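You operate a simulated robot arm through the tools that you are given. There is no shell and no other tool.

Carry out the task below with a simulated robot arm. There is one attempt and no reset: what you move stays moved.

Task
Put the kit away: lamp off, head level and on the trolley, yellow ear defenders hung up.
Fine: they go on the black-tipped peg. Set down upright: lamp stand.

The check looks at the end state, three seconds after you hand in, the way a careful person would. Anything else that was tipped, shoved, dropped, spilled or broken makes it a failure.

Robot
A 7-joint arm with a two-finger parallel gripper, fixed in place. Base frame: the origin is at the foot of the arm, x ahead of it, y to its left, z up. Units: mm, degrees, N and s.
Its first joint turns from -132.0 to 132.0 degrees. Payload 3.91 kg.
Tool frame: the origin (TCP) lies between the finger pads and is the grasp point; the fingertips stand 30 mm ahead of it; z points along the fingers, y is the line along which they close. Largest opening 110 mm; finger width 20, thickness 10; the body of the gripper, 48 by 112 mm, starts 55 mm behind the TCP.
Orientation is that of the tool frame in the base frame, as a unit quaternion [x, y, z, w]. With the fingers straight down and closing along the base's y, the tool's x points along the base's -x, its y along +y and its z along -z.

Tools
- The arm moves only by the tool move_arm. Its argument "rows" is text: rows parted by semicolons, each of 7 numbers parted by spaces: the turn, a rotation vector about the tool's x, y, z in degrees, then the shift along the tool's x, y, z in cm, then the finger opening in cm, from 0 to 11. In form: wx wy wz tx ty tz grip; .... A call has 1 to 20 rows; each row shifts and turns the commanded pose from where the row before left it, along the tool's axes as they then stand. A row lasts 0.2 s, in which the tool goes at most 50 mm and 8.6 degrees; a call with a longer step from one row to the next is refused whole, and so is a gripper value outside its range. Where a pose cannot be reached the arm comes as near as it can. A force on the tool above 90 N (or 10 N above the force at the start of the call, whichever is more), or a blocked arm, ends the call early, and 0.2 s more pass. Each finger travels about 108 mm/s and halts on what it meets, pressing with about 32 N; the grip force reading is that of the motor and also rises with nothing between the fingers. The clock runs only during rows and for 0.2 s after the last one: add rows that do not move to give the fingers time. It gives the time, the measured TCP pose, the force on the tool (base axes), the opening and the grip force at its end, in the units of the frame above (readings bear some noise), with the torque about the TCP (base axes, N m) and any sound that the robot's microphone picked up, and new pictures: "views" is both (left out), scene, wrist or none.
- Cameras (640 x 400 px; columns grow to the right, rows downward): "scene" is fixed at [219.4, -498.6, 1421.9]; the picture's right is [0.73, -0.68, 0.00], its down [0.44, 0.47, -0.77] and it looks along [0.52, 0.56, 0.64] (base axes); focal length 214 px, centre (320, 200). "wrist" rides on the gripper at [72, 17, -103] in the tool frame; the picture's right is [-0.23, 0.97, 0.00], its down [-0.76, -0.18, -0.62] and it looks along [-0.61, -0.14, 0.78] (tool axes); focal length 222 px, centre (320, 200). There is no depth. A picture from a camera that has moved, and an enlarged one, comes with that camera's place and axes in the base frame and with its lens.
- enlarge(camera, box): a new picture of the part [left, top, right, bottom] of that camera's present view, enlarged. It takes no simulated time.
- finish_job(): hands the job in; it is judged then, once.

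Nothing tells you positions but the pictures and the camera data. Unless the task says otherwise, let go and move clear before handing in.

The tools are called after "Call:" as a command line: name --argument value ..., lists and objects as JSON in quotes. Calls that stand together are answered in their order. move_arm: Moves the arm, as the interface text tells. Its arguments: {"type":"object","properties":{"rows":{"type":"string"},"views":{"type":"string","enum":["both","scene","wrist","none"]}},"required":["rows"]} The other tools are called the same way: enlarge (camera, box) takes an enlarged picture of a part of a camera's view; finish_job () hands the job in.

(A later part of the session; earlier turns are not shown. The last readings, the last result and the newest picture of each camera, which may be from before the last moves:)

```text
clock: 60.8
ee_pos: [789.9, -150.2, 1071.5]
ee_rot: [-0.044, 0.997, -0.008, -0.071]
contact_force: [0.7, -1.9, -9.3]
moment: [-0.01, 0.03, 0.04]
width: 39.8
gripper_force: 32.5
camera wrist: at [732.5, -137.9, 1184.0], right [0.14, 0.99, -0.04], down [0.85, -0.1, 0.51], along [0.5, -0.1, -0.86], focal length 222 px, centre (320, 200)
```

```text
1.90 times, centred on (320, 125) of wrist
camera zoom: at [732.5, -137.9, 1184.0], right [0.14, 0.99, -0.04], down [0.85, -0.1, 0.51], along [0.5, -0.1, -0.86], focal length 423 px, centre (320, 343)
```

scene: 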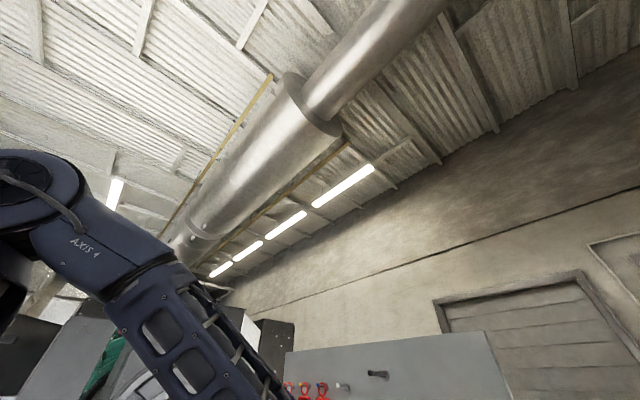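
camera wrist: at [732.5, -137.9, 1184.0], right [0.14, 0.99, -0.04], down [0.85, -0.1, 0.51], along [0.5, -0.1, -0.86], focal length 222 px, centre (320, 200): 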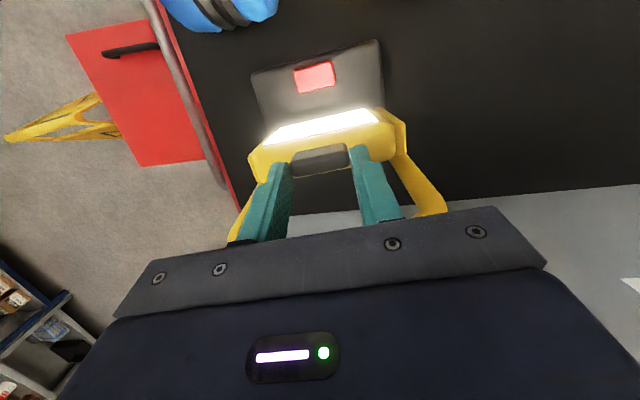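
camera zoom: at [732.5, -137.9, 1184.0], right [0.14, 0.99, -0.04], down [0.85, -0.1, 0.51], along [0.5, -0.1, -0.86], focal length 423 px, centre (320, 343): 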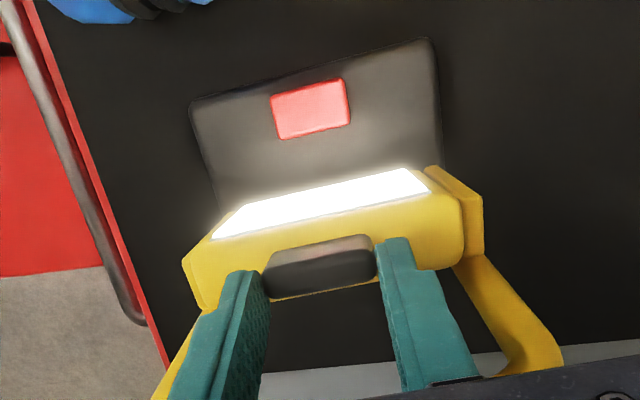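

The LED plane now measures within about 2° of vertical and the base is flat. I'll release the tab and rise away.

Call:
move_arm --rows "0 0 0 0 0 0 5;0 0 0 0 0 0 6;0 0 0 0 0 0 6;0 0 0 0 0 -2 6;0 0 0 0 0 -3 6;0 0 0 0 0 -4 6;0 0 0 0 0 -4 6;0 0 0 0 0 0 6" --views "wrist"

Call:
enlarge --camera "wrist" --box '[200, 20, 440, 230]'

```text
clock: 62.6
ee_pos: [808.6, -148.9, 1200.1]
ee_rot: [-0.045, 0.996, -0.007, -0.071]
contact_force: [-0.2, -0.5, 0.4]
moment: [-0.03, -0.01, -0.03]
width: 60.1
gripper_force: 0.0
camera wrist: at [750.4, -136.8, 1312.3], right [0.14, 0.99, -0.04], down [0.85, -0.1, 0.51], along [0.5, -0.1, -0.86], focal length 222 px, centre (320, 200)
```

wrist: 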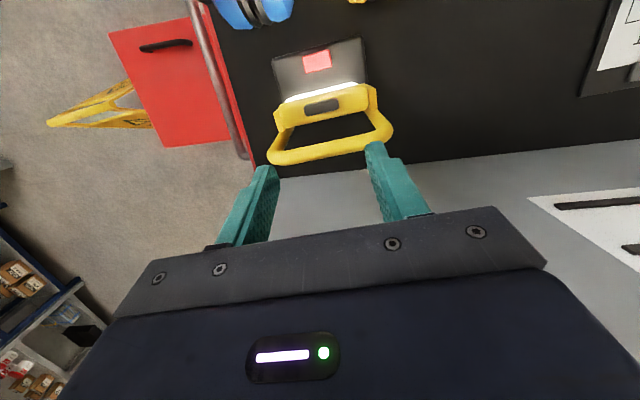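

```text
1.90 times, centred on (320, 125) of wrist
camera zoom: at [750.4, -136.8, 1312.3], right [0.14, 0.99, -0.04], down [0.85, -0.1, 0.51], along [0.5, -0.1, -0.86], focal length 423 px, centre (320, 343)
```

zoom: 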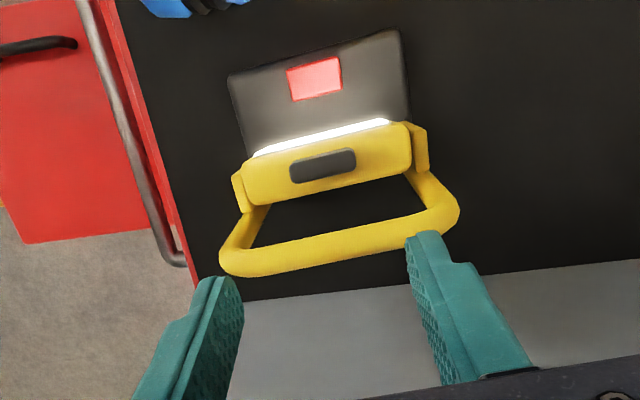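

The head now looks level and the lamp stands flat. The wrist camera would risk hitting the defenders' arches if I pressed the switch now, so I'll hang the yellow pair first. I'm checking whether the arm can hold the tool straight down at the peg's height (peg base ≈ (953, -10, 1428), tip ≈ (872, -10, 1434)).

Call:
move_arm --rows "0 -8.15 0 0 0 0 6;0 0 -8.48 0 0 -3.4 6;0 0 -8.48 0 0 -3.4 6;0 0 -8.48 0 0 -3.4 6;0 0 -8.48 0 0 -3.4 6;0 0 -8.48 0 0 -3.4 6;0 0 -8.48 0 0 -3.4 6;0 0 -8.48 0 0 -3.4 6;0 0 -8.48 0 0 -3.4 6;0 0 -8.48 0 0 -3.4 6;0 0 -8.48 0 0 -3.4 6;0 0 0 0 0 0 6" --views "both"

```text
clock: 65.2
ee_pos: [808.5, -145.4, 1539.4]
ee_rot: [-0.707, 0.707, -0.003, -0.002]
contact_force: [0.1, 0.0, -0.1]
moment: [-0.03, -0.04, 0.0]
width: 59.9
gripper_force: 0.1
camera wrist: at [791.2, -216.8, 1642.9], right [-0.97, 0.23, 0.0], down [0.18, 0.77, 0.62], along [0.14, 0.6, -0.79], focal length 222 px, centre (320, 200)
```

scene: 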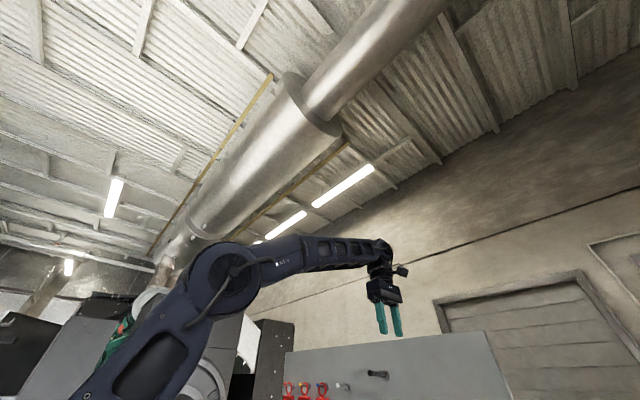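
wrist: 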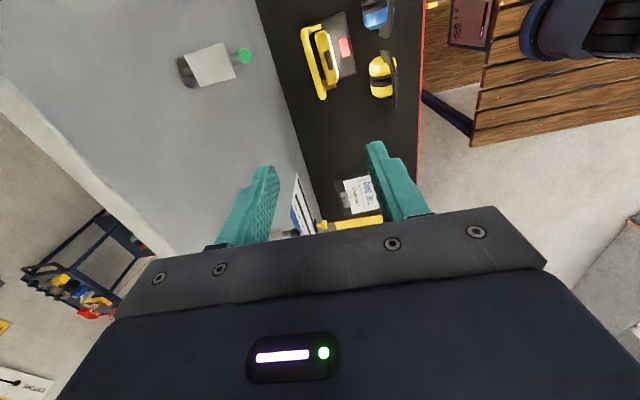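

Reach is fine. The green peg seems to carry a white plate, so I'll look at the black peg from above before using it.

Call:
move_arm --rows "0 0 0 -2.88 1.2 -1.5 6;0 0 0 -2.88 1.2 -1.5 6;0 0 0 -2.88 1.2 -1.5 6;0 0 0 -2.88 1.2 -1.5 6;0 0 0 0 0 0 6" --views "wrist"

Call:
enlarge --camera "wrist" --box '[140, 80, 280, 220]'

Call:
enlarge --camera "scene" --box '[360, 360, 400, 390]'

Call:
enlarge --camera "scene" --box '[420, 385, 480, 400]'

```text
clock: 66.4
ee_pos: [762.3, -28.6, 1599.0]
ee_rot: [-0.706, 0.708, -0.003, -0.002]
contact_force: [0.8, 0.8, -0.5]
moment: [0.03, -0.01, 0.0]
width: 59.8
gripper_force: 0.0
camera wrist: at [745.4, -101.2, 1702.9], right [-0.97, 0.23, 0.0], down [0.18, 0.77, 0.62], along [0.14, 0.6, -0.79], focal length 222 px, centre (320, 200)
```

wrist: 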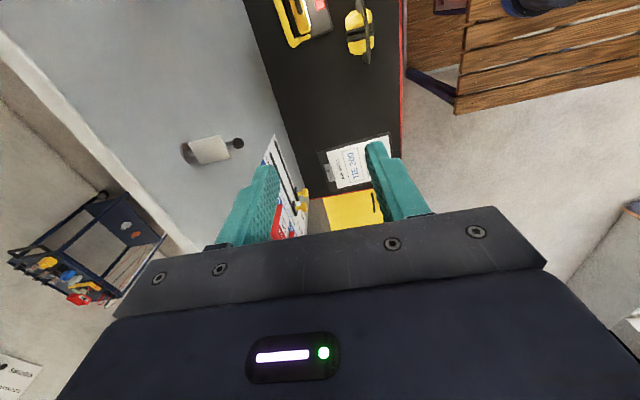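

```text
2.86 times, centred on (210, 150) of wrist
camera zoom: at [745.4, -101.2, 1702.9], right [-0.97, 0.23, 0.0], down [0.18, 0.77, 0.62], along [0.14, 0.6, -0.79], focal length 635 px, centre (634, 343)
```

zoom: 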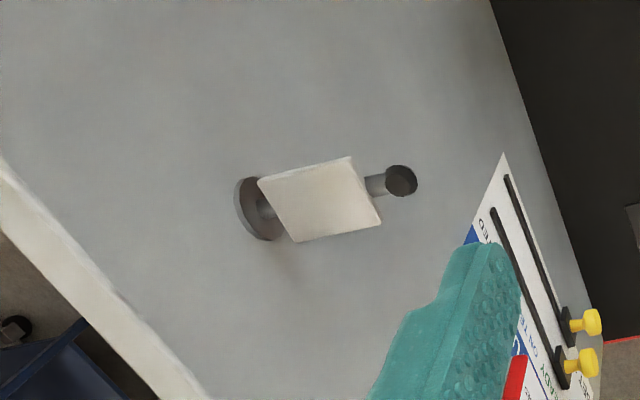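

```text
13.33 times, centred on (380, 375) of scene
camera zoom: at [219.4, -498.6, 1421.9], right [0.73, -0.68, 0.0], down [0.44, 0.47, -0.77], along [0.52, 0.56, 0.64], focal length 2860 px, centre (-480, -2133)
```

zoom: 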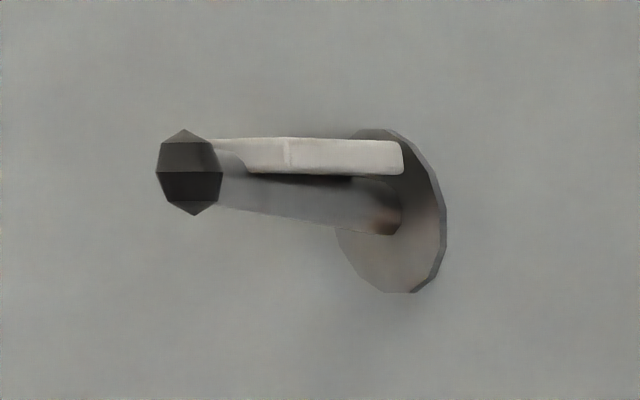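

```text
10.67 times, centred on (450, 392) of scene
camera zoom: at [219.4, -498.6, 1421.9], right [0.73, -0.68, 0.0], down [0.44, 0.47, -0.77], along [0.52, 0.56, 0.64], focal length 2288 px, centre (-1067, -1853)
```

zoom: 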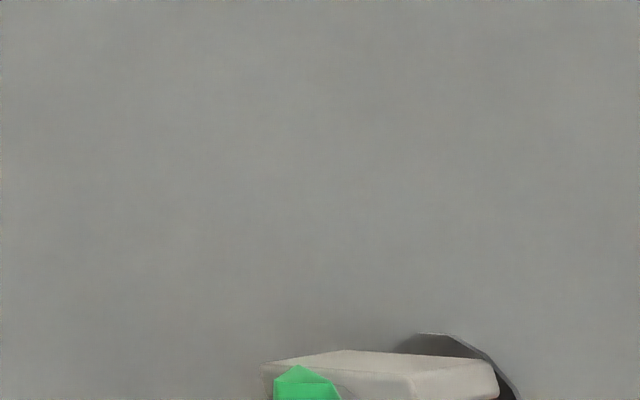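

The black peg has a flat saddle (x ≈ 887–931, y ≈ -23 to 8, top z ≈ 1440) and a ball tip at x ≈ 873. I'll check the yellow defenders' dimensions from above.

Call:
enlarge --camera "wrist" --box '[320, 0, 400, 70]'

Call:
enlarge --camera "wrist" --box '[300, 0, 420, 1]'

```text
5.71 times, centred on (360, 35) of wrist
camera zoom: at [745.4, -101.2, 1702.9], right [-0.97, 0.23, 0.0], down [0.18, 0.77, 0.62], along [0.14, 0.6, -0.79], focal length 1269 px, centre (91, 1143)
```

zoom: 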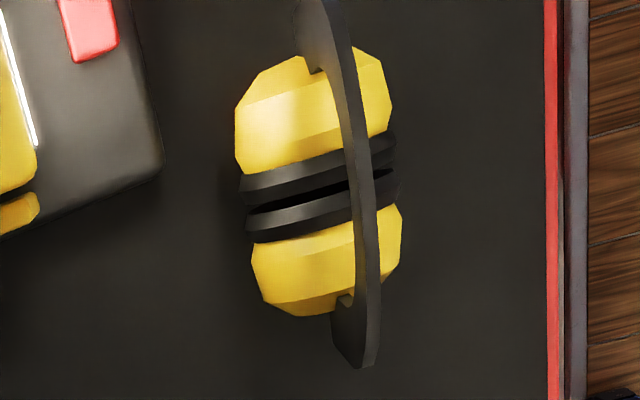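

```text
5.33 times, centred on (360, 0) of wrist
camera zoom: at [745.4, -101.2, 1702.9], right [-0.97, 0.23, 0.0], down [0.18, 0.77, 0.62], along [0.14, 0.6, -0.79], focal length 1185 px, centre (107, 1264)
```

zoom: 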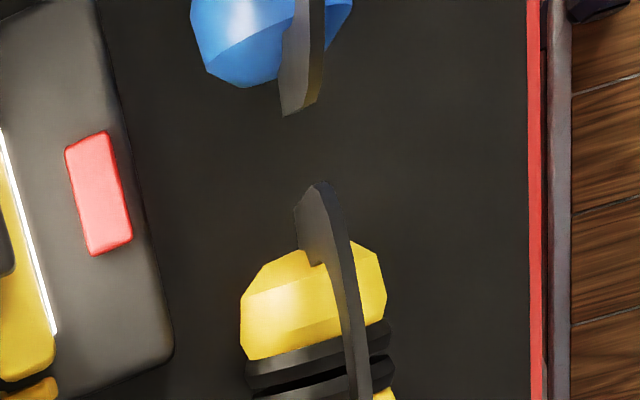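

The yellow arch is a plate about 9 mm thick, at x ≈ 641 and y ≈ -54, with its top at z ≈ 1060 and the inner edge at ≈ 1034. I'll move above it with the fingers set to close along x.

Call:
move_arm --rows "0 0 0 0.23 1.1 3.82 6;0 0 0 0.23 1.1 3.82 6;0 0 0 0.23 1.1 3.82 6;0 0 0 0.23 1.1 3.82 6;0 0 0 0.23 1.1 3.82 6;0 0 0 0.23 1.1 3.82 6;0 0 0 0.23 1.1 3.82 6;0 0 0 0.23 1.1 3.82 6;0 0 0 0.23 1.1 3.82 6;0 0 0 0.23 1.1 3.82 6;0 0 0 0.23 1.1 3.82 6;0 0 0 0 0 0 6" --views "wrist"

Call:
enlarge --camera "wrist" --box '[200, 0, 440, 230]'

```text
clock: 69.0
ee_pos: [641.9, -57.8, 1180.0]
ee_rot: [0.707, -0.707, 0.003, 0.001]
contact_force: [-0.2, 0.3, -0.3]
moment: [0.02, 0.0, -0.02]
width: 60.0
gripper_force: 0.0
camera wrist: at [624.3, -129.9, 1283.9], right [-0.97, 0.23, 0.0], down [0.18, 0.77, 0.62], along [0.14, 0.6, -0.79], focal length 222 px, centre (320, 200)
```

wrist: 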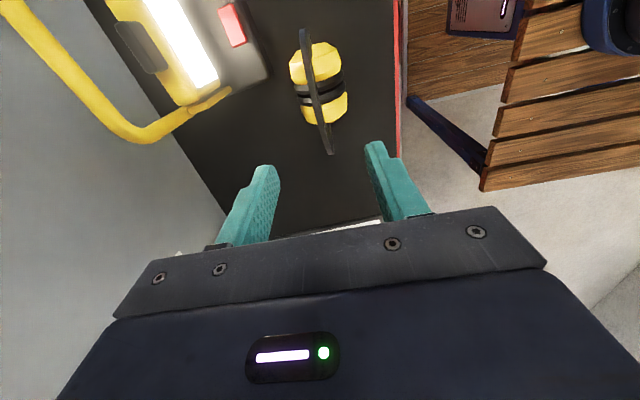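

```text
1.74 times, centred on (320, 115) of wrist
camera zoom: at [624.3, -129.9, 1283.9], right [-0.97, 0.23, 0.0], down [0.18, 0.77, 0.62], along [0.14, 0.6, -0.79], focal length 386 px, centre (320, 348)
```

zoom: 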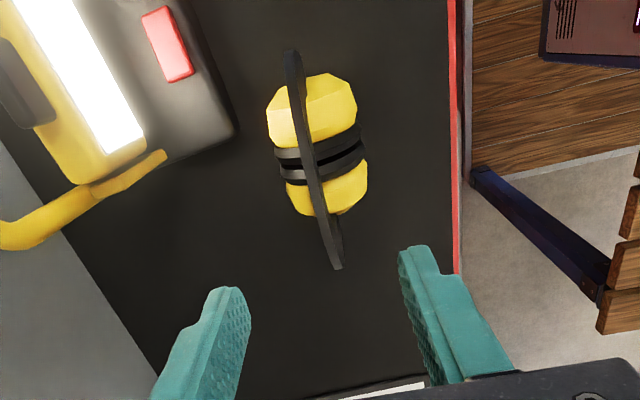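

The band lies in the plane x ≈ 640, centred at y ≈ -58, directly under the gripper. I'll descend until the tips overlap the top of the band by about 20 mm.

Call:
move_arm --rows "0 0 0 0 0.05 3 6;0 0 0 0 0.05 3 6;0 0 0 0 0.05 3 6;0 0 0 0 0 2 6;0 0 0 0 0 0 6" --views "wrist"

Call:
enlarge --camera "wrist" --box '[200, 60, 440, 240]'

```text
clock: 70.2
ee_pos: [640.3, -58.2, 1068.1]
ee_rot: [-0.707, 0.707, -0.004, -0.002]
contact_force: [-0.2, 0.1, -0.2]
moment: [-0.03, -0.02, -0.02]
width: 60.0
gripper_force: 0.2
camera wrist: at [621.8, -130.5, 1172.1], right [-0.97, 0.23, 0.0], down [0.18, 0.77, 0.62], along [0.14, 0.6, -0.79], focal length 222 px, centre (320, 200)
```

wrist: 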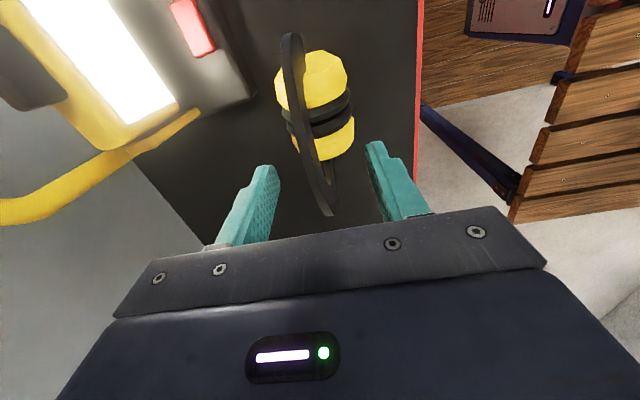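

```text
2.22 times, centred on (320, 150) of wrist
camera zoom: at [621.8, -130.5, 1172.1], right [-0.97, 0.23, 0.0], down [0.18, 0.77, 0.62], along [0.14, 0.6, -0.79], focal length 494 px, centre (320, 311)
```

zoom: 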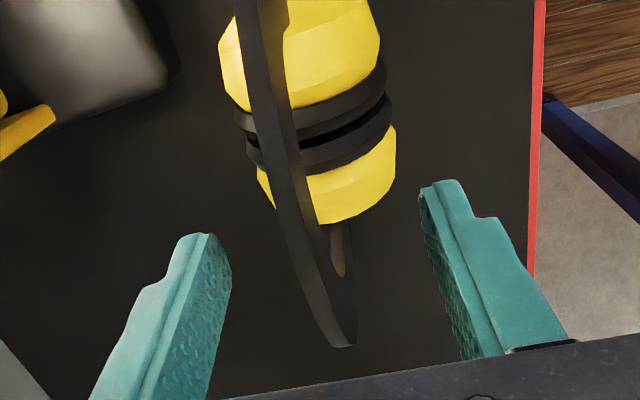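

The band's top is between the fingertips, so I'll close on it.

Call:
move_arm --rows "0 0 0 0 0 0 4;0 0 0 0 0 0 2.5;0 0 0 0 0 0 1;0 0 0 0 0 0 0.2;0 0 0 0 0 0 0.2" --views "wrist"

Call:
enlarge --camera "wrist" --box '[200, 60, 440, 240]'

```text
clock: 71.4
ee_pos: [640.8, -59.3, 1068.9]
ee_rot: [-0.706, 0.708, -0.003, -0.002]
contact_force: [0.2, 0.4, -0.5]
moment: [-0.05, -0.03, 0.02]
width: 25.6
gripper_force: 32.7
camera wrist: at [621.9, -130.5, 1172.2], right [-0.97, 0.23, 0.0], down [0.18, 0.77, 0.62], along [0.14, 0.6, -0.79], focal length 222 px, centre (320, 200)
```

wrist: 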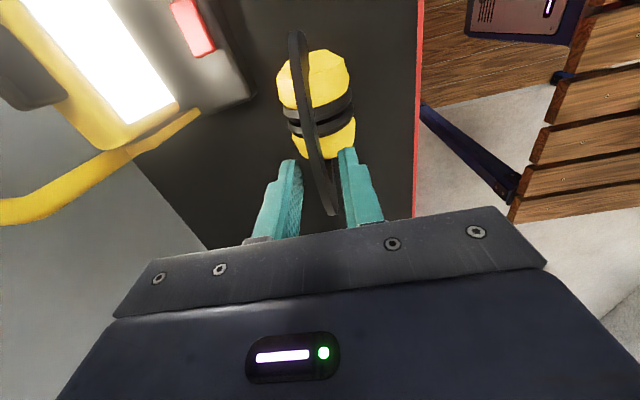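

```text
2.22 times, centred on (320, 150) of wrist
camera zoom: at [621.9, -130.5, 1172.2], right [-0.97, 0.23, 0.0], down [0.18, 0.77, 0.62], along [0.14, 0.6, -0.79], focal length 494 px, centre (320, 311)
```

zoom: 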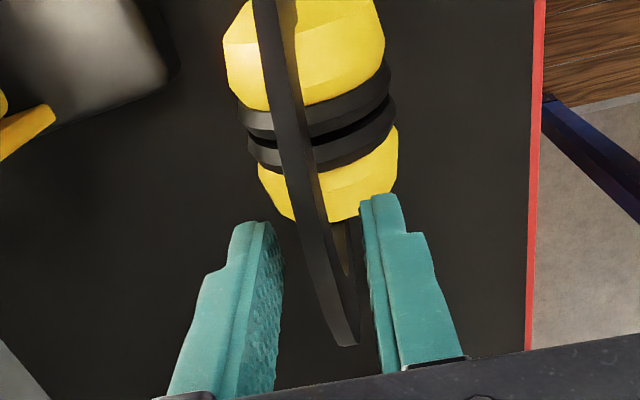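

The fingers stopped at 25.6 mm, wider than the band looked. I'll zoom in to see what they're actually gripping.

Call:
enlarge --camera "wrist" --box '[270, 120, 380, 230]'

Call:
enlarge --camera "wrist" --box '[270, 20, 380, 130]'

```text
3.64 times, centred on (325, 175) of wrist
camera zoom: at [621.9, -130.5, 1172.2], right [-0.97, 0.23, 0.0], down [0.18, 0.77, 0.62], along [0.14, 0.6, -0.79], focal length 808 px, centre (302, 291)
```

zoom: 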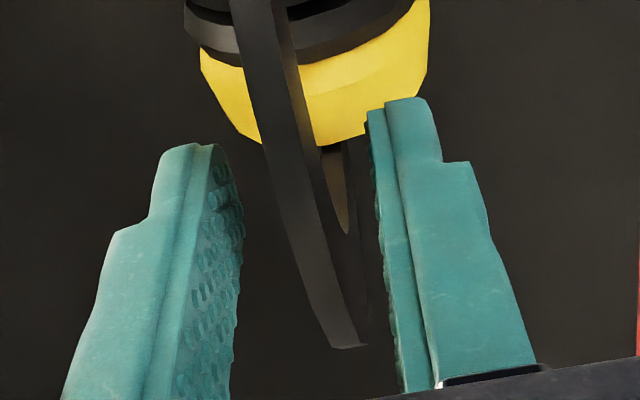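

```text
3.64 times, centred on (325, 75) of wrist
camera zoom: at [621.9, -130.5, 1172.2], right [-0.97, 0.23, 0.0], down [0.18, 0.77, 0.62], along [0.14, 0.6, -0.79], focal length 808 px, centre (302, 654)
```

zoom: 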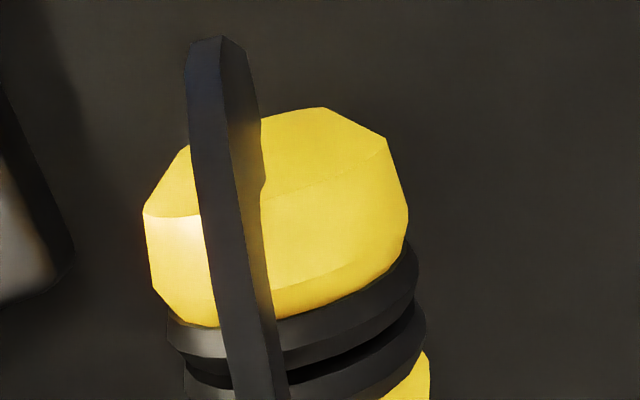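

The fingers hold about 26 mm on what looks like a thinner band, so the contact shape is probably thicker than it's drawn. I'll lift slightly to test the hold.

Call:
move_arm --rows "0 0 0 0 0 -0.5 0.2;0 0 0 0 0 -1 0.2;0 0 0 0 0 -1.5 0.2;0 0 0 0 0 0 0.2" --views "wrist"

Call:
enlarge --camera "wrist" --box '[240, 20, 400, 230]'

```text
clock: 72.4
ee_pos: [638.6, -58.5, 1099.1]
ee_rot: [-0.706, 0.708, -0.003, -0.002]
contact_force: [0.2, 0.0, -2.9]
moment: [0.01, 0.02, 0.02]
width: 25.4
gripper_force: 31.5
camera wrist: at [621.2, -131.2, 1203.3], right [-0.97, 0.23, 0.0], down [0.18, 0.77, 0.62], along [0.14, 0.6, -0.79], focal length 222 px, centre (320, 200)
```

wrist: 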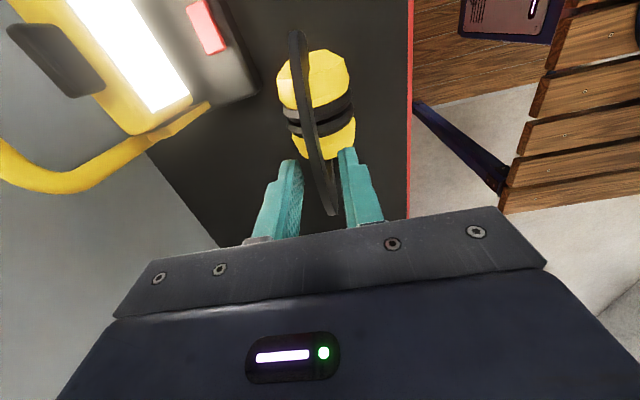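

```text
1.90 times, centred on (320, 125) of wrist
camera zoom: at [621.2, -131.2, 1203.3], right [-0.97, 0.23, 0.0], down [0.18, 0.77, 0.62], along [0.14, 0.6, -0.79], focal length 423 px, centre (320, 343)
```

zoom: 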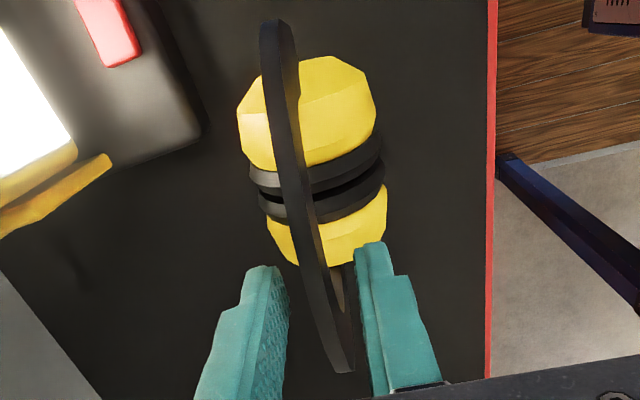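

The defenders are held (about 0.3 kg). I'll raise them to just above peg height, line up with y ≈ -8, and stop short of the peg to check.

Call:
move_arm --rows "0 0 0 0 0 -2 0.2;0 0 0 -0.3 0 -3.5 0.2;0 0 0 -0.55 0 -3.9 0.2;0 0 0 -0.55 0 -3.9 0.2;0 0 0 -0.55 0 -3.9 0.2;0 0 0 -0.55 0 -3.9 0.2;0 0 0 -0.55 0 -3.9 0.2;0 0 0 -0.55 0 -3.9 0.2;0 0 0 -0.55 0 -3.9 0.2;0 0 0 -0.55 0 -3.9 0.2;0 0 0 -0.25 0 -2.5 0.2;0 0 0 0 -3 0 0.2;0 0 0 0 -3.5 0 0.2;0 0 0 0 -3.5 0 0.2;0 0 0 0 -3.5 0 0.2;0 0 0 0 -2 0 0.2;0 0 0 0 0 0 0.2" --views "both"

Call:
enlarge --camera "scene" --box '[280, 330, 480, 400]'

```text
clock: 76.0
ee_pos: [792.3, -4.6, 1488.1]
ee_rot: [-0.707, 0.708, -0.004, -0.002]
contact_force: [0.4, 0.7, -3.1]
moment: [0.02, -0.03, 0.02]
width: 25.5
gripper_force: 31.9
camera wrist: at [774.7, -77.1, 1592.5], right [-0.97, 0.23, 0.0], down [0.18, 0.77, 0.62], along [0.14, 0.6, -0.79], focal length 222 px, centre (320, 200)
```

scene: 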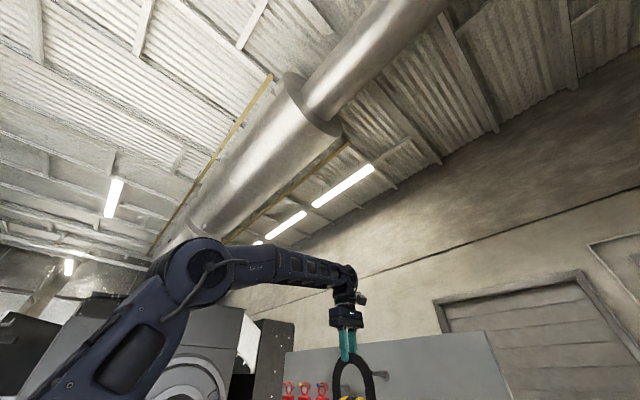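
wrist: 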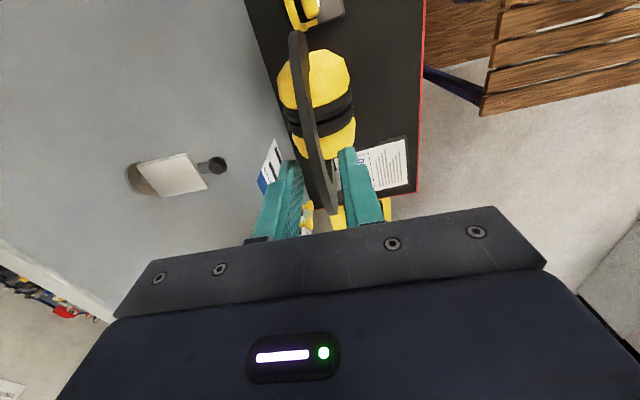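

```text
3.20 times, centred on (380, 365) of scene
camera zoom: at [219.4, -498.6, 1421.9], right [0.73, -0.68, 0.0], down [0.44, 0.47, -0.77], along [0.52, 0.56, 0.64], focal length 686 px, centre (128, -328)
```

zoom: 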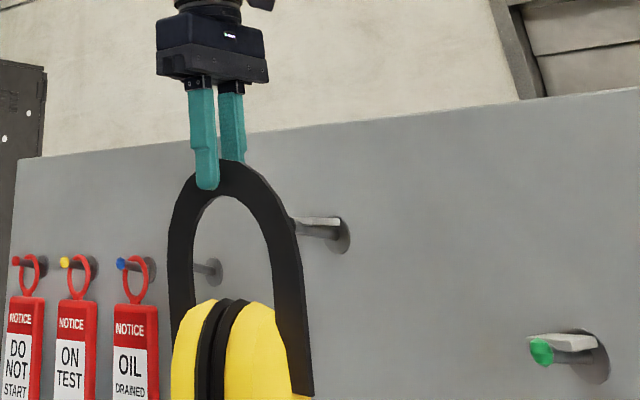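

The scene view shows the defenders hanging straight, with the arch opening (z ≈ 1386–1452) ready for the peg. I'll raise 10 mm, centre, and move forward so the peg enters the opening.

Call:
move_arm --rows "0 0 0 0.35 0 -1 0.2;0 0 0 0 -1.5 0 0.2;0 0 0 0 -1.5 0 0.2;0 0 0 0 -1.5 0 0.2;0 0 0 0 -1.5 0 0.2;0 0 0 0 0 0 0.2" --views "both"

Call:
enlarge --camera "scene" --box '[300, 330, 460, 400]'

```text
clock: 77.4
ee_pos: [852.9, -7.2, 1500.4]
ee_rot: [-0.706, 0.708, -0.003, -0.002]
contact_force: [0.1, 0.6, -2.9]
moment: [0.02, -0.02, -0.02]
width: 25.5
gripper_force: 31.6
camera wrist: at [836.0, -79.4, 1604.2], right [-0.97, 0.23, 0.0], down [0.18, 0.77, 0.62], along [0.14, 0.6, -0.79], focal length 222 px, centre (320, 200)
```

scene: 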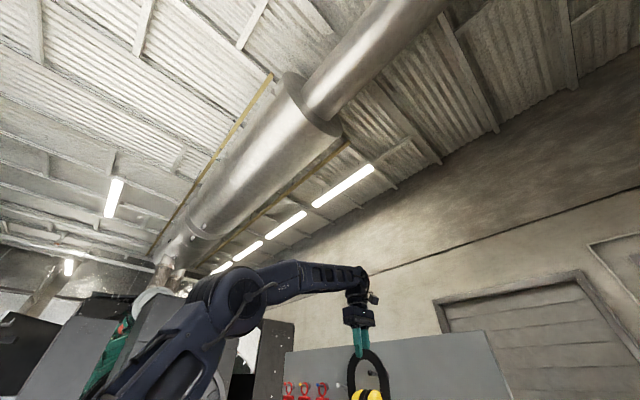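
wrist: 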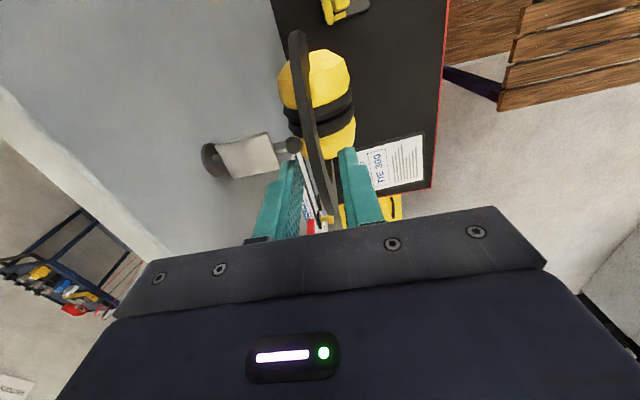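

```text
4.00 times, centred on (380, 365) of scene
camera zoom: at [219.4, -498.6, 1421.9], right [0.73, -0.68, 0.0], down [0.44, 0.47, -0.77], along [0.52, 0.56, 0.64], focal length 858 px, centre (80, -460)
```

zoom: 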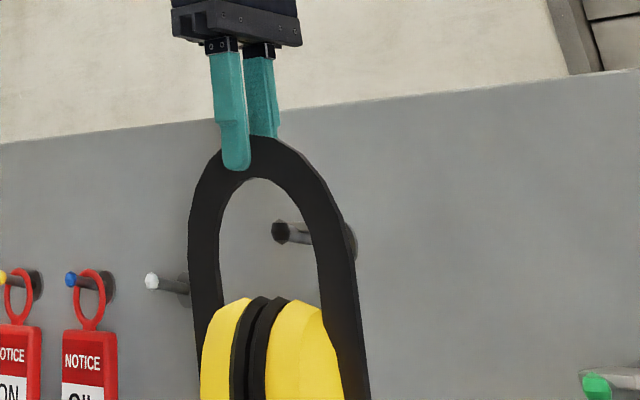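

The peg tip is inside the arch opening with clearance all round. I'll move forward another 48 mm.

Call:
move_arm --rows "0 0 0 0 -1.2 0 0.2;0 0 0 0 -1.2 0 0.2;0 0 0 0 -1.2 0 0.2;0 0 0 0 -1.2 0 0.2;0 0 0 0 0 0 0.2" --views "wrist"

Call:
enlarge --camera "scene" --box '[300, 330, 460, 400]'

Call:
enlarge --camera "wrist" --box '[200, 60, 440, 240]'

```text
clock: 78.6
ee_pos: [900.6, -7.9, 1501.5]
ee_rot: [-0.706, 0.708, -0.003, -0.002]
contact_force: [0.2, 0.1, -1.5]
moment: [0.01, -0.03, 0.01]
width: 25.5
gripper_force: 32.3
camera wrist: at [883.2, -79.6, 1605.5], right [-0.97, 0.23, 0.0], down [0.18, 0.77, 0.62], along [0.14, 0.6, -0.79], focal length 222 px, centre (320, 200)
```

wrist: 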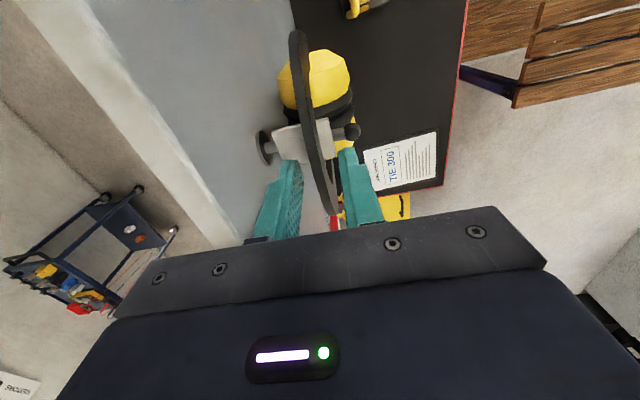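

```text
4.00 times, centred on (380, 365) of scene
camera zoom: at [219.4, -498.6, 1421.9], right [0.73, -0.68, 0.0], down [0.44, 0.47, -0.77], along [0.52, 0.56, 0.64], focal length 858 px, centre (80, -460)
```

zoom: 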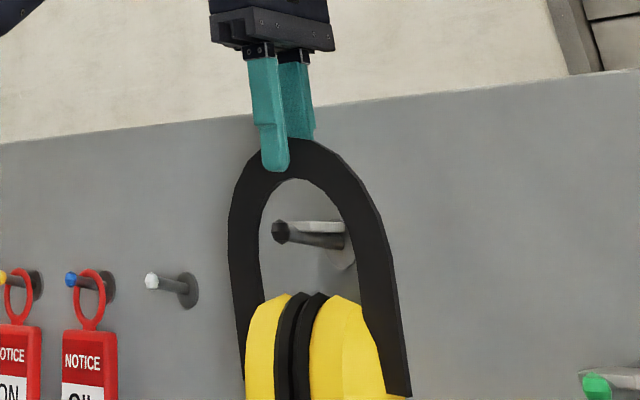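

```text
2.22 times, centred on (320, 150) of wrist
camera zoom: at [883.2, -79.6, 1605.5], right [-0.97, 0.23, 0.0], down [0.18, 0.77, 0.62], along [0.14, 0.6, -0.79], focal length 494 px, centre (320, 311)
```

zoom: 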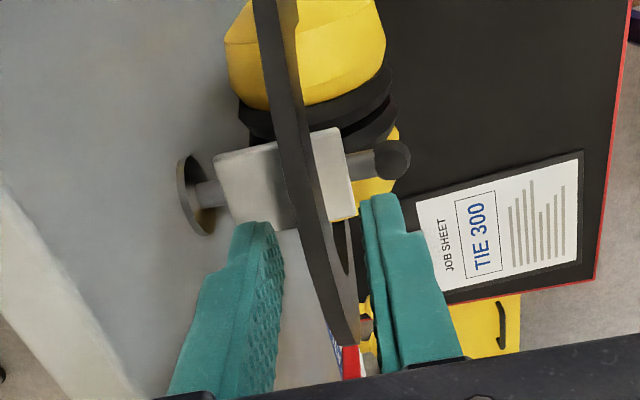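

The band is now over the saddle with the peg through the arch. I'll nudge forward 5 mm and lower gently.

Call:
move_arm --rows "0 0 0 0 -0.5 0.3 0.2;0 0 0 0 0 0.5 0.2;0 0 0 0 0 0.5 0.2;0 0 0 0 0 0.4 0.2;0 0 0 0 0 0 0.2" --views "none"

Call:
enlarge --camera "scene" --box '[330, 345, 430, 400]'

Call:
enlarge --camera "wrist" --box '[200, 60, 440, 240]'

```text
clock: 79.8
ee_pos: [905.4, -9.7, 1486.0]
ee_rot: [-0.707, 0.708, -0.002, -0.002]
contact_force: [0.2, -0.5, -2.2]
moment: [-0.03, 0.0, -0.03]
width: 25.4
gripper_force: 32.2
```

```text
6.40 times, centred on (380, 372) of scene
camera zoom: at [219.4, -498.6, 1421.9], right [0.73, -0.68, 0.0], down [0.44, 0.47, -0.77], along [0.52, 0.56, 0.64], focal length 1373 px, centre (-64, -904)
```

zoom: 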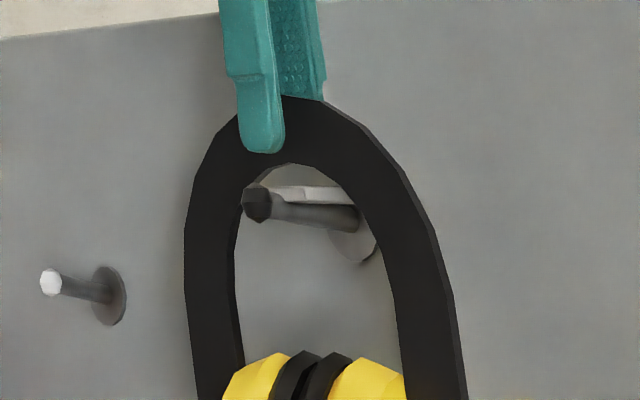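

```text
2.22 times, centred on (320, 150) of wrist
camera zoom: at [887.6, -80.7, 1588.1], right [-0.97, 0.23, 0.0], down [0.18, 0.77, 0.62], along [0.14, 0.6, -0.79], focal length 494 px, centre (320, 311)
```

zoom: 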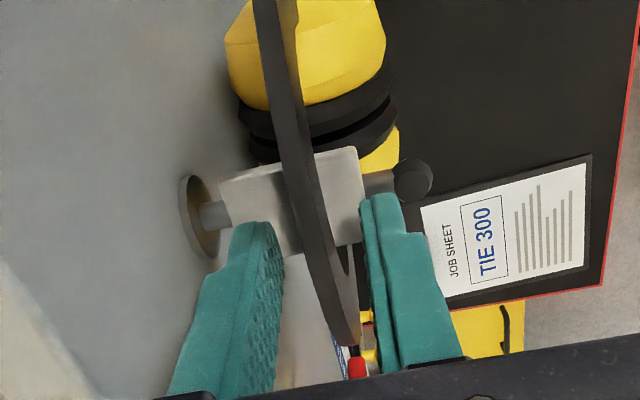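

There's still a small gap above the saddle, so I'll lower in 2.5 mm steps.

Call:
move_arm --rows "0 0 0 0 0 0.25 0.2;0 0 0 0 0 0.25 0.2;0 0 0 0 0 0 0.2" --views "none"

Call:
move_arm --rows "0 0 0 0 0 0.25 0.2;0 0 0 0 0 0 0.2" --views "none"

Call:
enlarge --camera "scene" --box '[330, 345, 430, 400]'

```text
clock: 80.6
ee_pos: [905.3, -8.7, 1479.7]
ee_rot: [-0.706, 0.708, -0.004, -0.002]
contact_force: [-0.8, -0.4, -3.4]
moment: [-0.02, -0.03, 0.0]
width: 25.4
gripper_force: 32.1
```

```text
clock: 81.2
ee_pos: [906.0, -8.8, 1476.9]
ee_rot: [-0.706, 0.708, -0.003, -0.002]
contact_force: [-0.5, -0.3, -2.1]
moment: [-0.01, -0.01, 0.02]
width: 25.5
gripper_force: 32.2
```

```text
6.40 times, centred on (380, 372) of scene
camera zoom: at [219.4, -498.6, 1421.9], right [0.73, -0.68, 0.0], down [0.44, 0.47, -0.77], along [0.52, 0.56, 0.64], focal length 1373 px, centre (-64, -904)
```

zoom: 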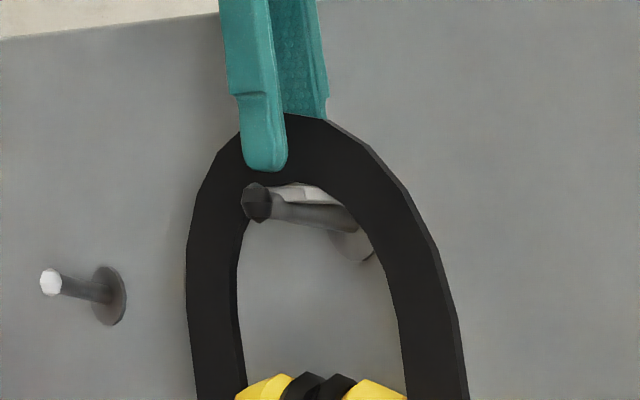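

Call:
move_arm --rows "0 0 0 0 0 0.2 0.2;0 0 0 0 0 0 0.2" --views "none"

Call:
move_arm --rows "0 0 0 0 0 0.2 0.2;0 0 0 0 0 0 0.2" --views "none"

Call:
enlarge --camera "scene" --box '[330, 345, 430, 400]'

```text
clock: 81.8
ee_pos: [906.7, -9.2, 1474.2]
ee_rot: [-0.706, 0.708, -0.003, -0.003]
contact_force: [0.1, -0.2, -1.9]
moment: [0.04, 0.01, -0.02]
width: 25.5
gripper_force: 32.1
```

```text
clock: 82.4
ee_pos: [906.2, -9.3, 1473.5]
ee_rot: [-0.706, 0.708, -0.003, -0.002]
contact_force: [0.1, -0.3, -2.9]
moment: [-0.02, 0.01, -0.01]
width: 25.6
gripper_force: 32.1
```

```text
6.40 times, centred on (380, 372) of scene
camera zoom: at [219.4, -498.6, 1421.9], right [0.73, -0.68, 0.0], down [0.44, 0.47, -0.77], along [0.52, 0.56, 0.64], focal length 1373 px, centre (-64, -904)
```

zoom: 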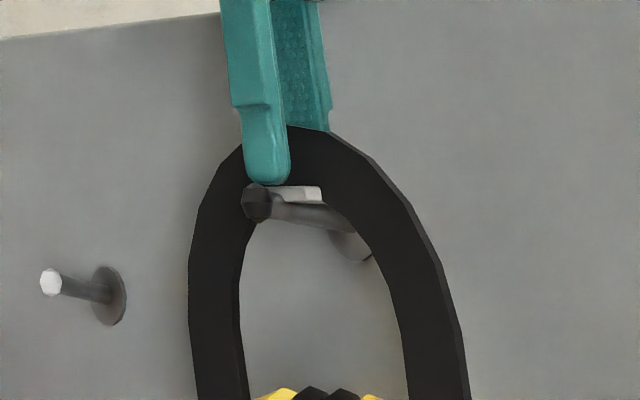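

There's about 5 mm left to the saddle, and the fingertips sit slightly above the band's inner edge. I'll continue down.

Call:
move_arm --rows "0 0 0 0 0 0.2 0.2;0 0 0 0 0 0 0.2" --views "none"

Call:
move_arm --rows "0 0 0 0 0 0.2 0.2;0 0 0 0 0 0 0.2" --views "none"

Call:
enlarge --camera "scene" --box '[330, 345, 430, 400]'

```text
clock: 83.0
ee_pos: [905.5, -9.2, 1471.3]
ee_rot: [-0.707, 0.707, -0.004, -0.001]
contact_force: [6.4, -0.1, 17.3]
moment: [0.22, 0.05, 0.0]
width: 25.5
gripper_force: 31.6
```

```text
clock: 83.6
ee_pos: [905.5, -10.6, 1472.4]
ee_rot: [-0.707, 0.707, -0.006, 0.0]
contact_force: [19.9, -1.7, 48.2]
moment: [0.49, 0.16, -0.18]
width: 25.6
gripper_force: 31.9
```

```text
6.40 times, centred on (380, 372) of scene
camera zoom: at [219.4, -498.6, 1421.9], right [0.73, -0.68, 0.0], down [0.44, 0.47, -0.77], along [0.52, 0.56, 0.64], focal length 1373 px, centre (-64, -904)
```

zoom: 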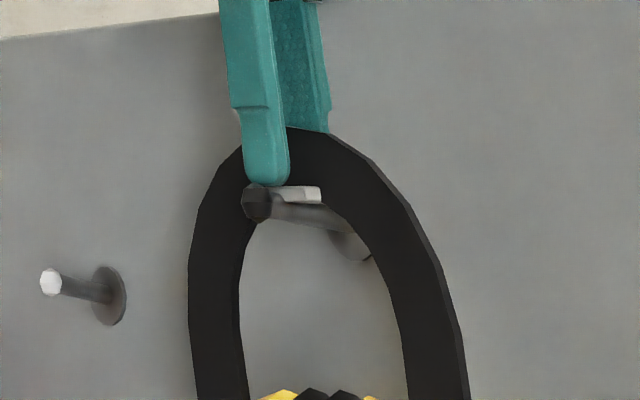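

Contact: the front fingertip or the band is now on the saddle/ball. I'll ease up about 2.5 mm to unload, then open only slightly so the band drops onto the saddle.

Call:
move_arm --rows "0 0 0 0 0 -0.2 0.2;0 0 0 0 0 0 0.2" --views "none"

Call:
enlarge --camera "wrist" --box '[240, 80, 400, 220]'

Call:
enlarge --camera "scene" --box '[360, 360, 400, 390]'

```text
clock: 84.2
ee_pos: [906.0, -10.2, 1471.3]
ee_rot: [-0.707, 0.707, -0.004, -0.002]
contact_force: [9.6, -0.1, 38.6]
moment: [0.4, 0.13, -0.5]
width: 25.5
gripper_force: 31.5
```

```text
2.86 times, centred on (320, 150) of wrist
camera zoom: at [887.8, -81.0, 1575.9], right [-0.97, 0.23, 0.0], down [0.18, 0.77, 0.62], along [0.14, 0.6, -0.79], focal length 635 px, centre (320, 343)
```

zoom: 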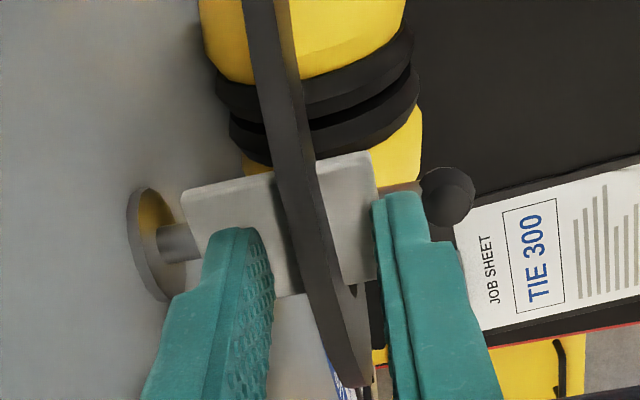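

```text
13.33 times, centred on (380, 375) of scene
camera zoom: at [219.4, -498.6, 1421.9], right [0.73, -0.68, 0.0], down [0.44, 0.47, -0.77], along [0.52, 0.56, 0.64], focal length 2860 px, centre (-480, -2133)
```

zoom: 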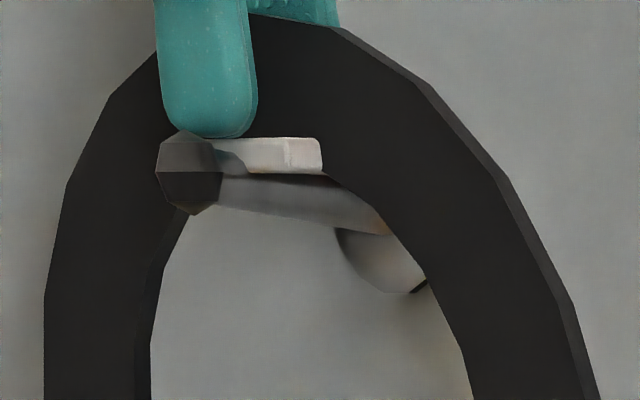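

The band appears to be resting on the saddle and I'm pressing it down. I'll raise the command until the load is nearly zero.

Call:
move_arm --rows "0 0 0 0 0 -0.15 0.2;0 0 0 0 0 0 0.2" --views "none"

Call:
move_arm --rows "0 0 0 0 0 -0.1 0.2;0 0 0 0 0 0 0.2" --views "none"

```text
clock: 84.8
ee_pos: [905.4, -9.0, 1473.0]
ee_rot: [-0.707, 0.707, -0.002, -0.002]
contact_force: [-6.8, -1.8, 12.5]
moment: [0.1, 0.21, 0.08]
width: 25.3
gripper_force: 31.9
```

```text
clock: 85.4
ee_pos: [906.7, -9.8, 1471.5]
ee_rot: [-0.707, 0.707, -0.003, -0.002]
contact_force: [-0.4, -0.1, -2.8]
moment: [-0.01, 0.01, -0.02]
width: 25.9
gripper_force: 32.3
```

The load is off, so I'll open the fingers just enough to free the band and check.

Call:
move_arm --rows "0 0 0 0 0 0 2.9;0 0 0 0 0 0 3.4;0 0 0 0 0 0 3.4;0 0 0 0 0 0 3.4" --views "none"

Call:
enlarge --camera "wrist" --box '[240, 80, 400, 220]'

Call:
enlarge --camera "scene" --box '[330, 345, 430, 400]'

```text
clock: 86.4
ee_pos: [906.6, -10.4, 1473.5]
ee_rot: [-0.707, 0.708, -0.003, -0.001]
contact_force: [-0.3, 0.8, -0.4]
moment: [0.0, 0.04, -0.01]
width: 33.9
gripper_force: 0.0
```

```text
2.86 times, centred on (320, 150) of wrist
camera zoom: at [888.7, -81.3, 1577.4], right [-0.97, 0.23, 0.0], down [0.18, 0.77, 0.62], along [0.14, 0.6, -0.79], focal length 635 px, centre (320, 343)
```

zoom: 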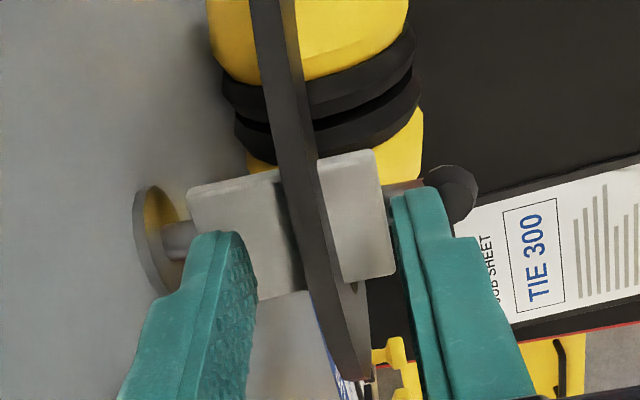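

```text
6.40 times, centred on (380, 372) of scene
camera zoom: at [219.4, -498.6, 1421.9], right [0.73, -0.68, 0.0], down [0.44, 0.47, -0.77], along [0.52, 0.56, 0.64], focal length 1373 px, centre (-64, -904)
```

zoom: 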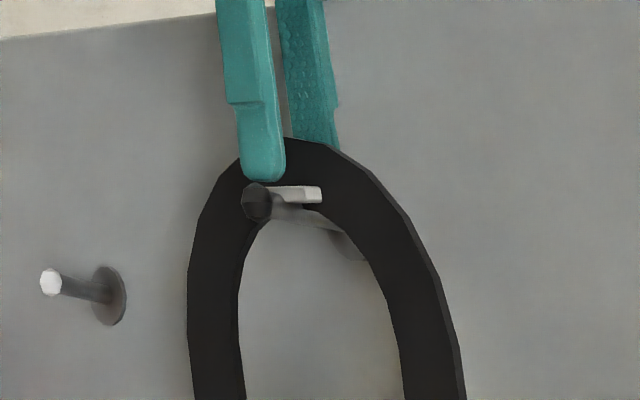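

The band has settled on the saddle and is free of the fingers. I'll rise straight up, slowly at first.

Call:
move_arm --rows "0 0 0 0 0 -0.5 3.4;0 0 0 0 0 -1 3.4;0 0 0 0 0 -2 3.4;0 0 0 0 0 -3 3.4;0 0 0 0 0 -3.5 3.4;0 0 0 0 0 0 3.4" --views "none"

Call:
enlarge --camera "scene" --box '[300, 330, 460, 400]'

Call:
enlarge --camera "wrist" --box '[200, 40, 440, 220]'

```text
clock: 87.8
ee_pos: [901.0, -9.2, 1529.0]
ee_rot: [-0.707, 0.708, -0.005, 0.0]
contact_force: [-0.7, -0.7, -0.1]
moment: [0.0, 0.01, -0.01]
width: 34.0
gripper_force: 0.0
out of reach, approached as far as the arm can: row 4, 5
```

```text
4.00 times, centred on (380, 365) of scene
camera zoom: at [219.4, -498.6, 1421.9], right [0.73, -0.68, 0.0], down [0.44, 0.47, -0.77], along [0.52, 0.56, 0.64], focal length 858 px, centre (80, -460)
```

zoom: 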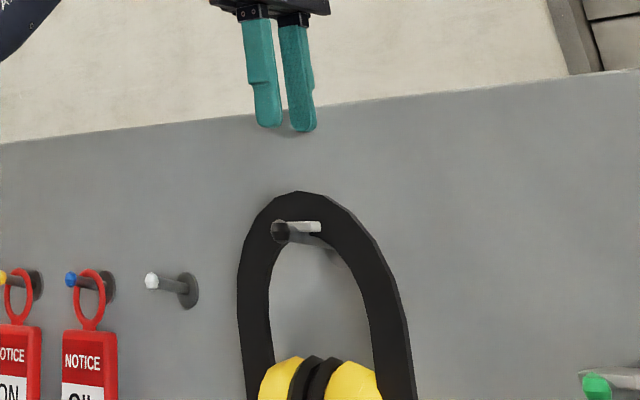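

```text
2.22 times, centred on (320, 130) of wrist
camera zoom: at [883.7, -80.7, 1632.9], right [-0.97, 0.23, -0.01], down [0.17, 0.77, 0.62], along [0.15, 0.6, -0.79], focal length 494 px, centre (320, 356)
```

zoom: 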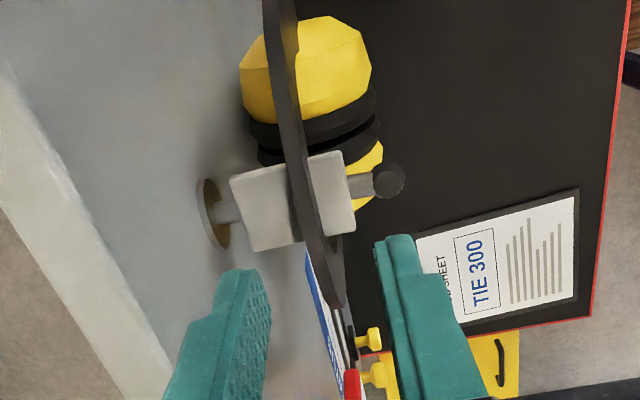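

The yellow defenders hang on the black-tipped peg. I'll back away, close the fingers and turn the tool to approach the lamp's switch, with the wrist camera passing where the yellow pair used to stand.

Call:
move_arm --rows "0 0 0 2.0 3.32 0 3.4;0 0 0 2.68 3.32 0 3;0 0 0 2.9 3.32 0 2;0 0 0 2.9 3.32 0 1;0 0 0 2.9 3.32 0 0;0 0 8.17 0 0 2.5 0;0 0 8.17 0 0 2.5 0;0 0 8.17 0 0 2.5 0;0 0 8.17 0 0 2.5 0;0 0 8.17 0 0 2.5 0;0 0 8.17 0 0 2.5 0;0 0 8.17 0 0 2.5 0;0 0 8.17 0 0 2.5 0;0 0 8.17 0 0 2.5 0;0 0 8.17 0 0 2.5 0;0 0 8.17 0 0 2.5 0;0 0 8.17 0 0 2.5 0;0 -5 0 0 0 0 0;0 -5 0 0 0 0 0;0 0 0 0 0 0 0" --views "wrist"

Call:
enlarge --camera "scene" --box '[260, 330, 500, 400]'

Call:
enlarge --camera "wrist" --box '[220, 20, 440, 200]'

```text
clock: 92.0
ee_pos: [733.9, -146.8, 1231.3]
ee_rot: [0.07, 0.994, -0.01, 0.089]
contact_force: [0.5, -0.6, -0.2]
moment: [-0.03, 0.03, 0.02]
width: 0.0
gripper_force: 31.9
camera wrist: at [647.6, -116.5, 1320.2], right [0.36, 0.93, 0.03], down [0.61, -0.26, 0.75], along [0.71, -0.25, -0.66], focal length 222 px, centre (320, 200)
```

wrist: 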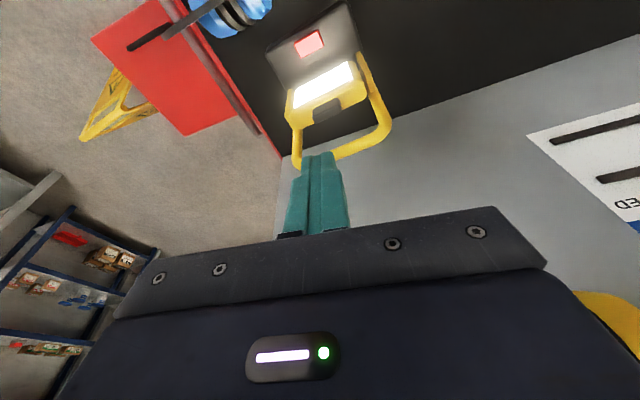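

```text
2.67 times, centred on (380, 365) of scene
camera zoom: at [219.4, -498.6, 1421.9], right [0.73, -0.68, 0.0], down [0.44, 0.47, -0.77], along [0.52, 0.56, 0.64], focal length 572 px, centre (160, -240)
```

zoom: 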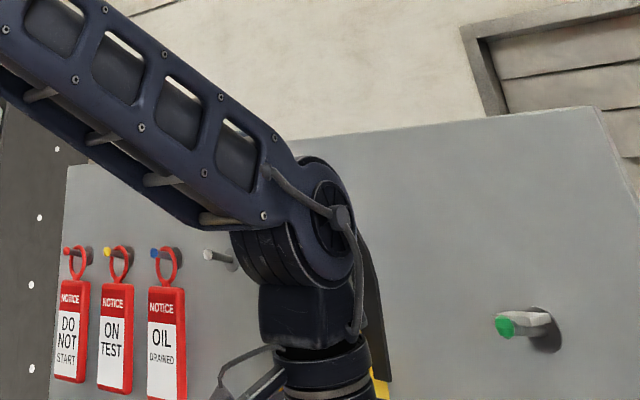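

```text
2.22 times, centred on (330, 110) of wrist
camera zoom: at [647.6, -116.5, 1320.2], right [0.36, 0.93, 0.03], down [0.61, -0.26, 0.75], along [0.71, -0.25, -0.66], focal length 494 px, centre (298, 400)
```

zoom: 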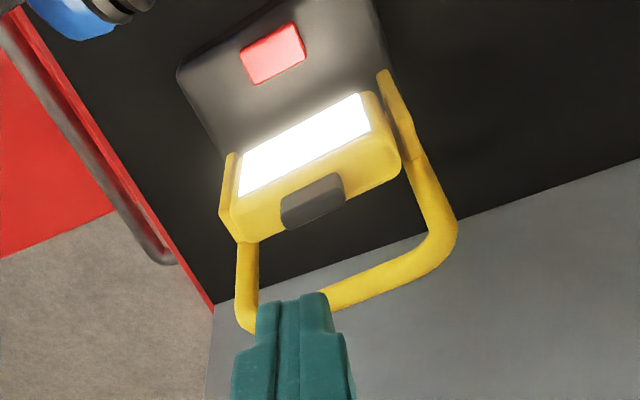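

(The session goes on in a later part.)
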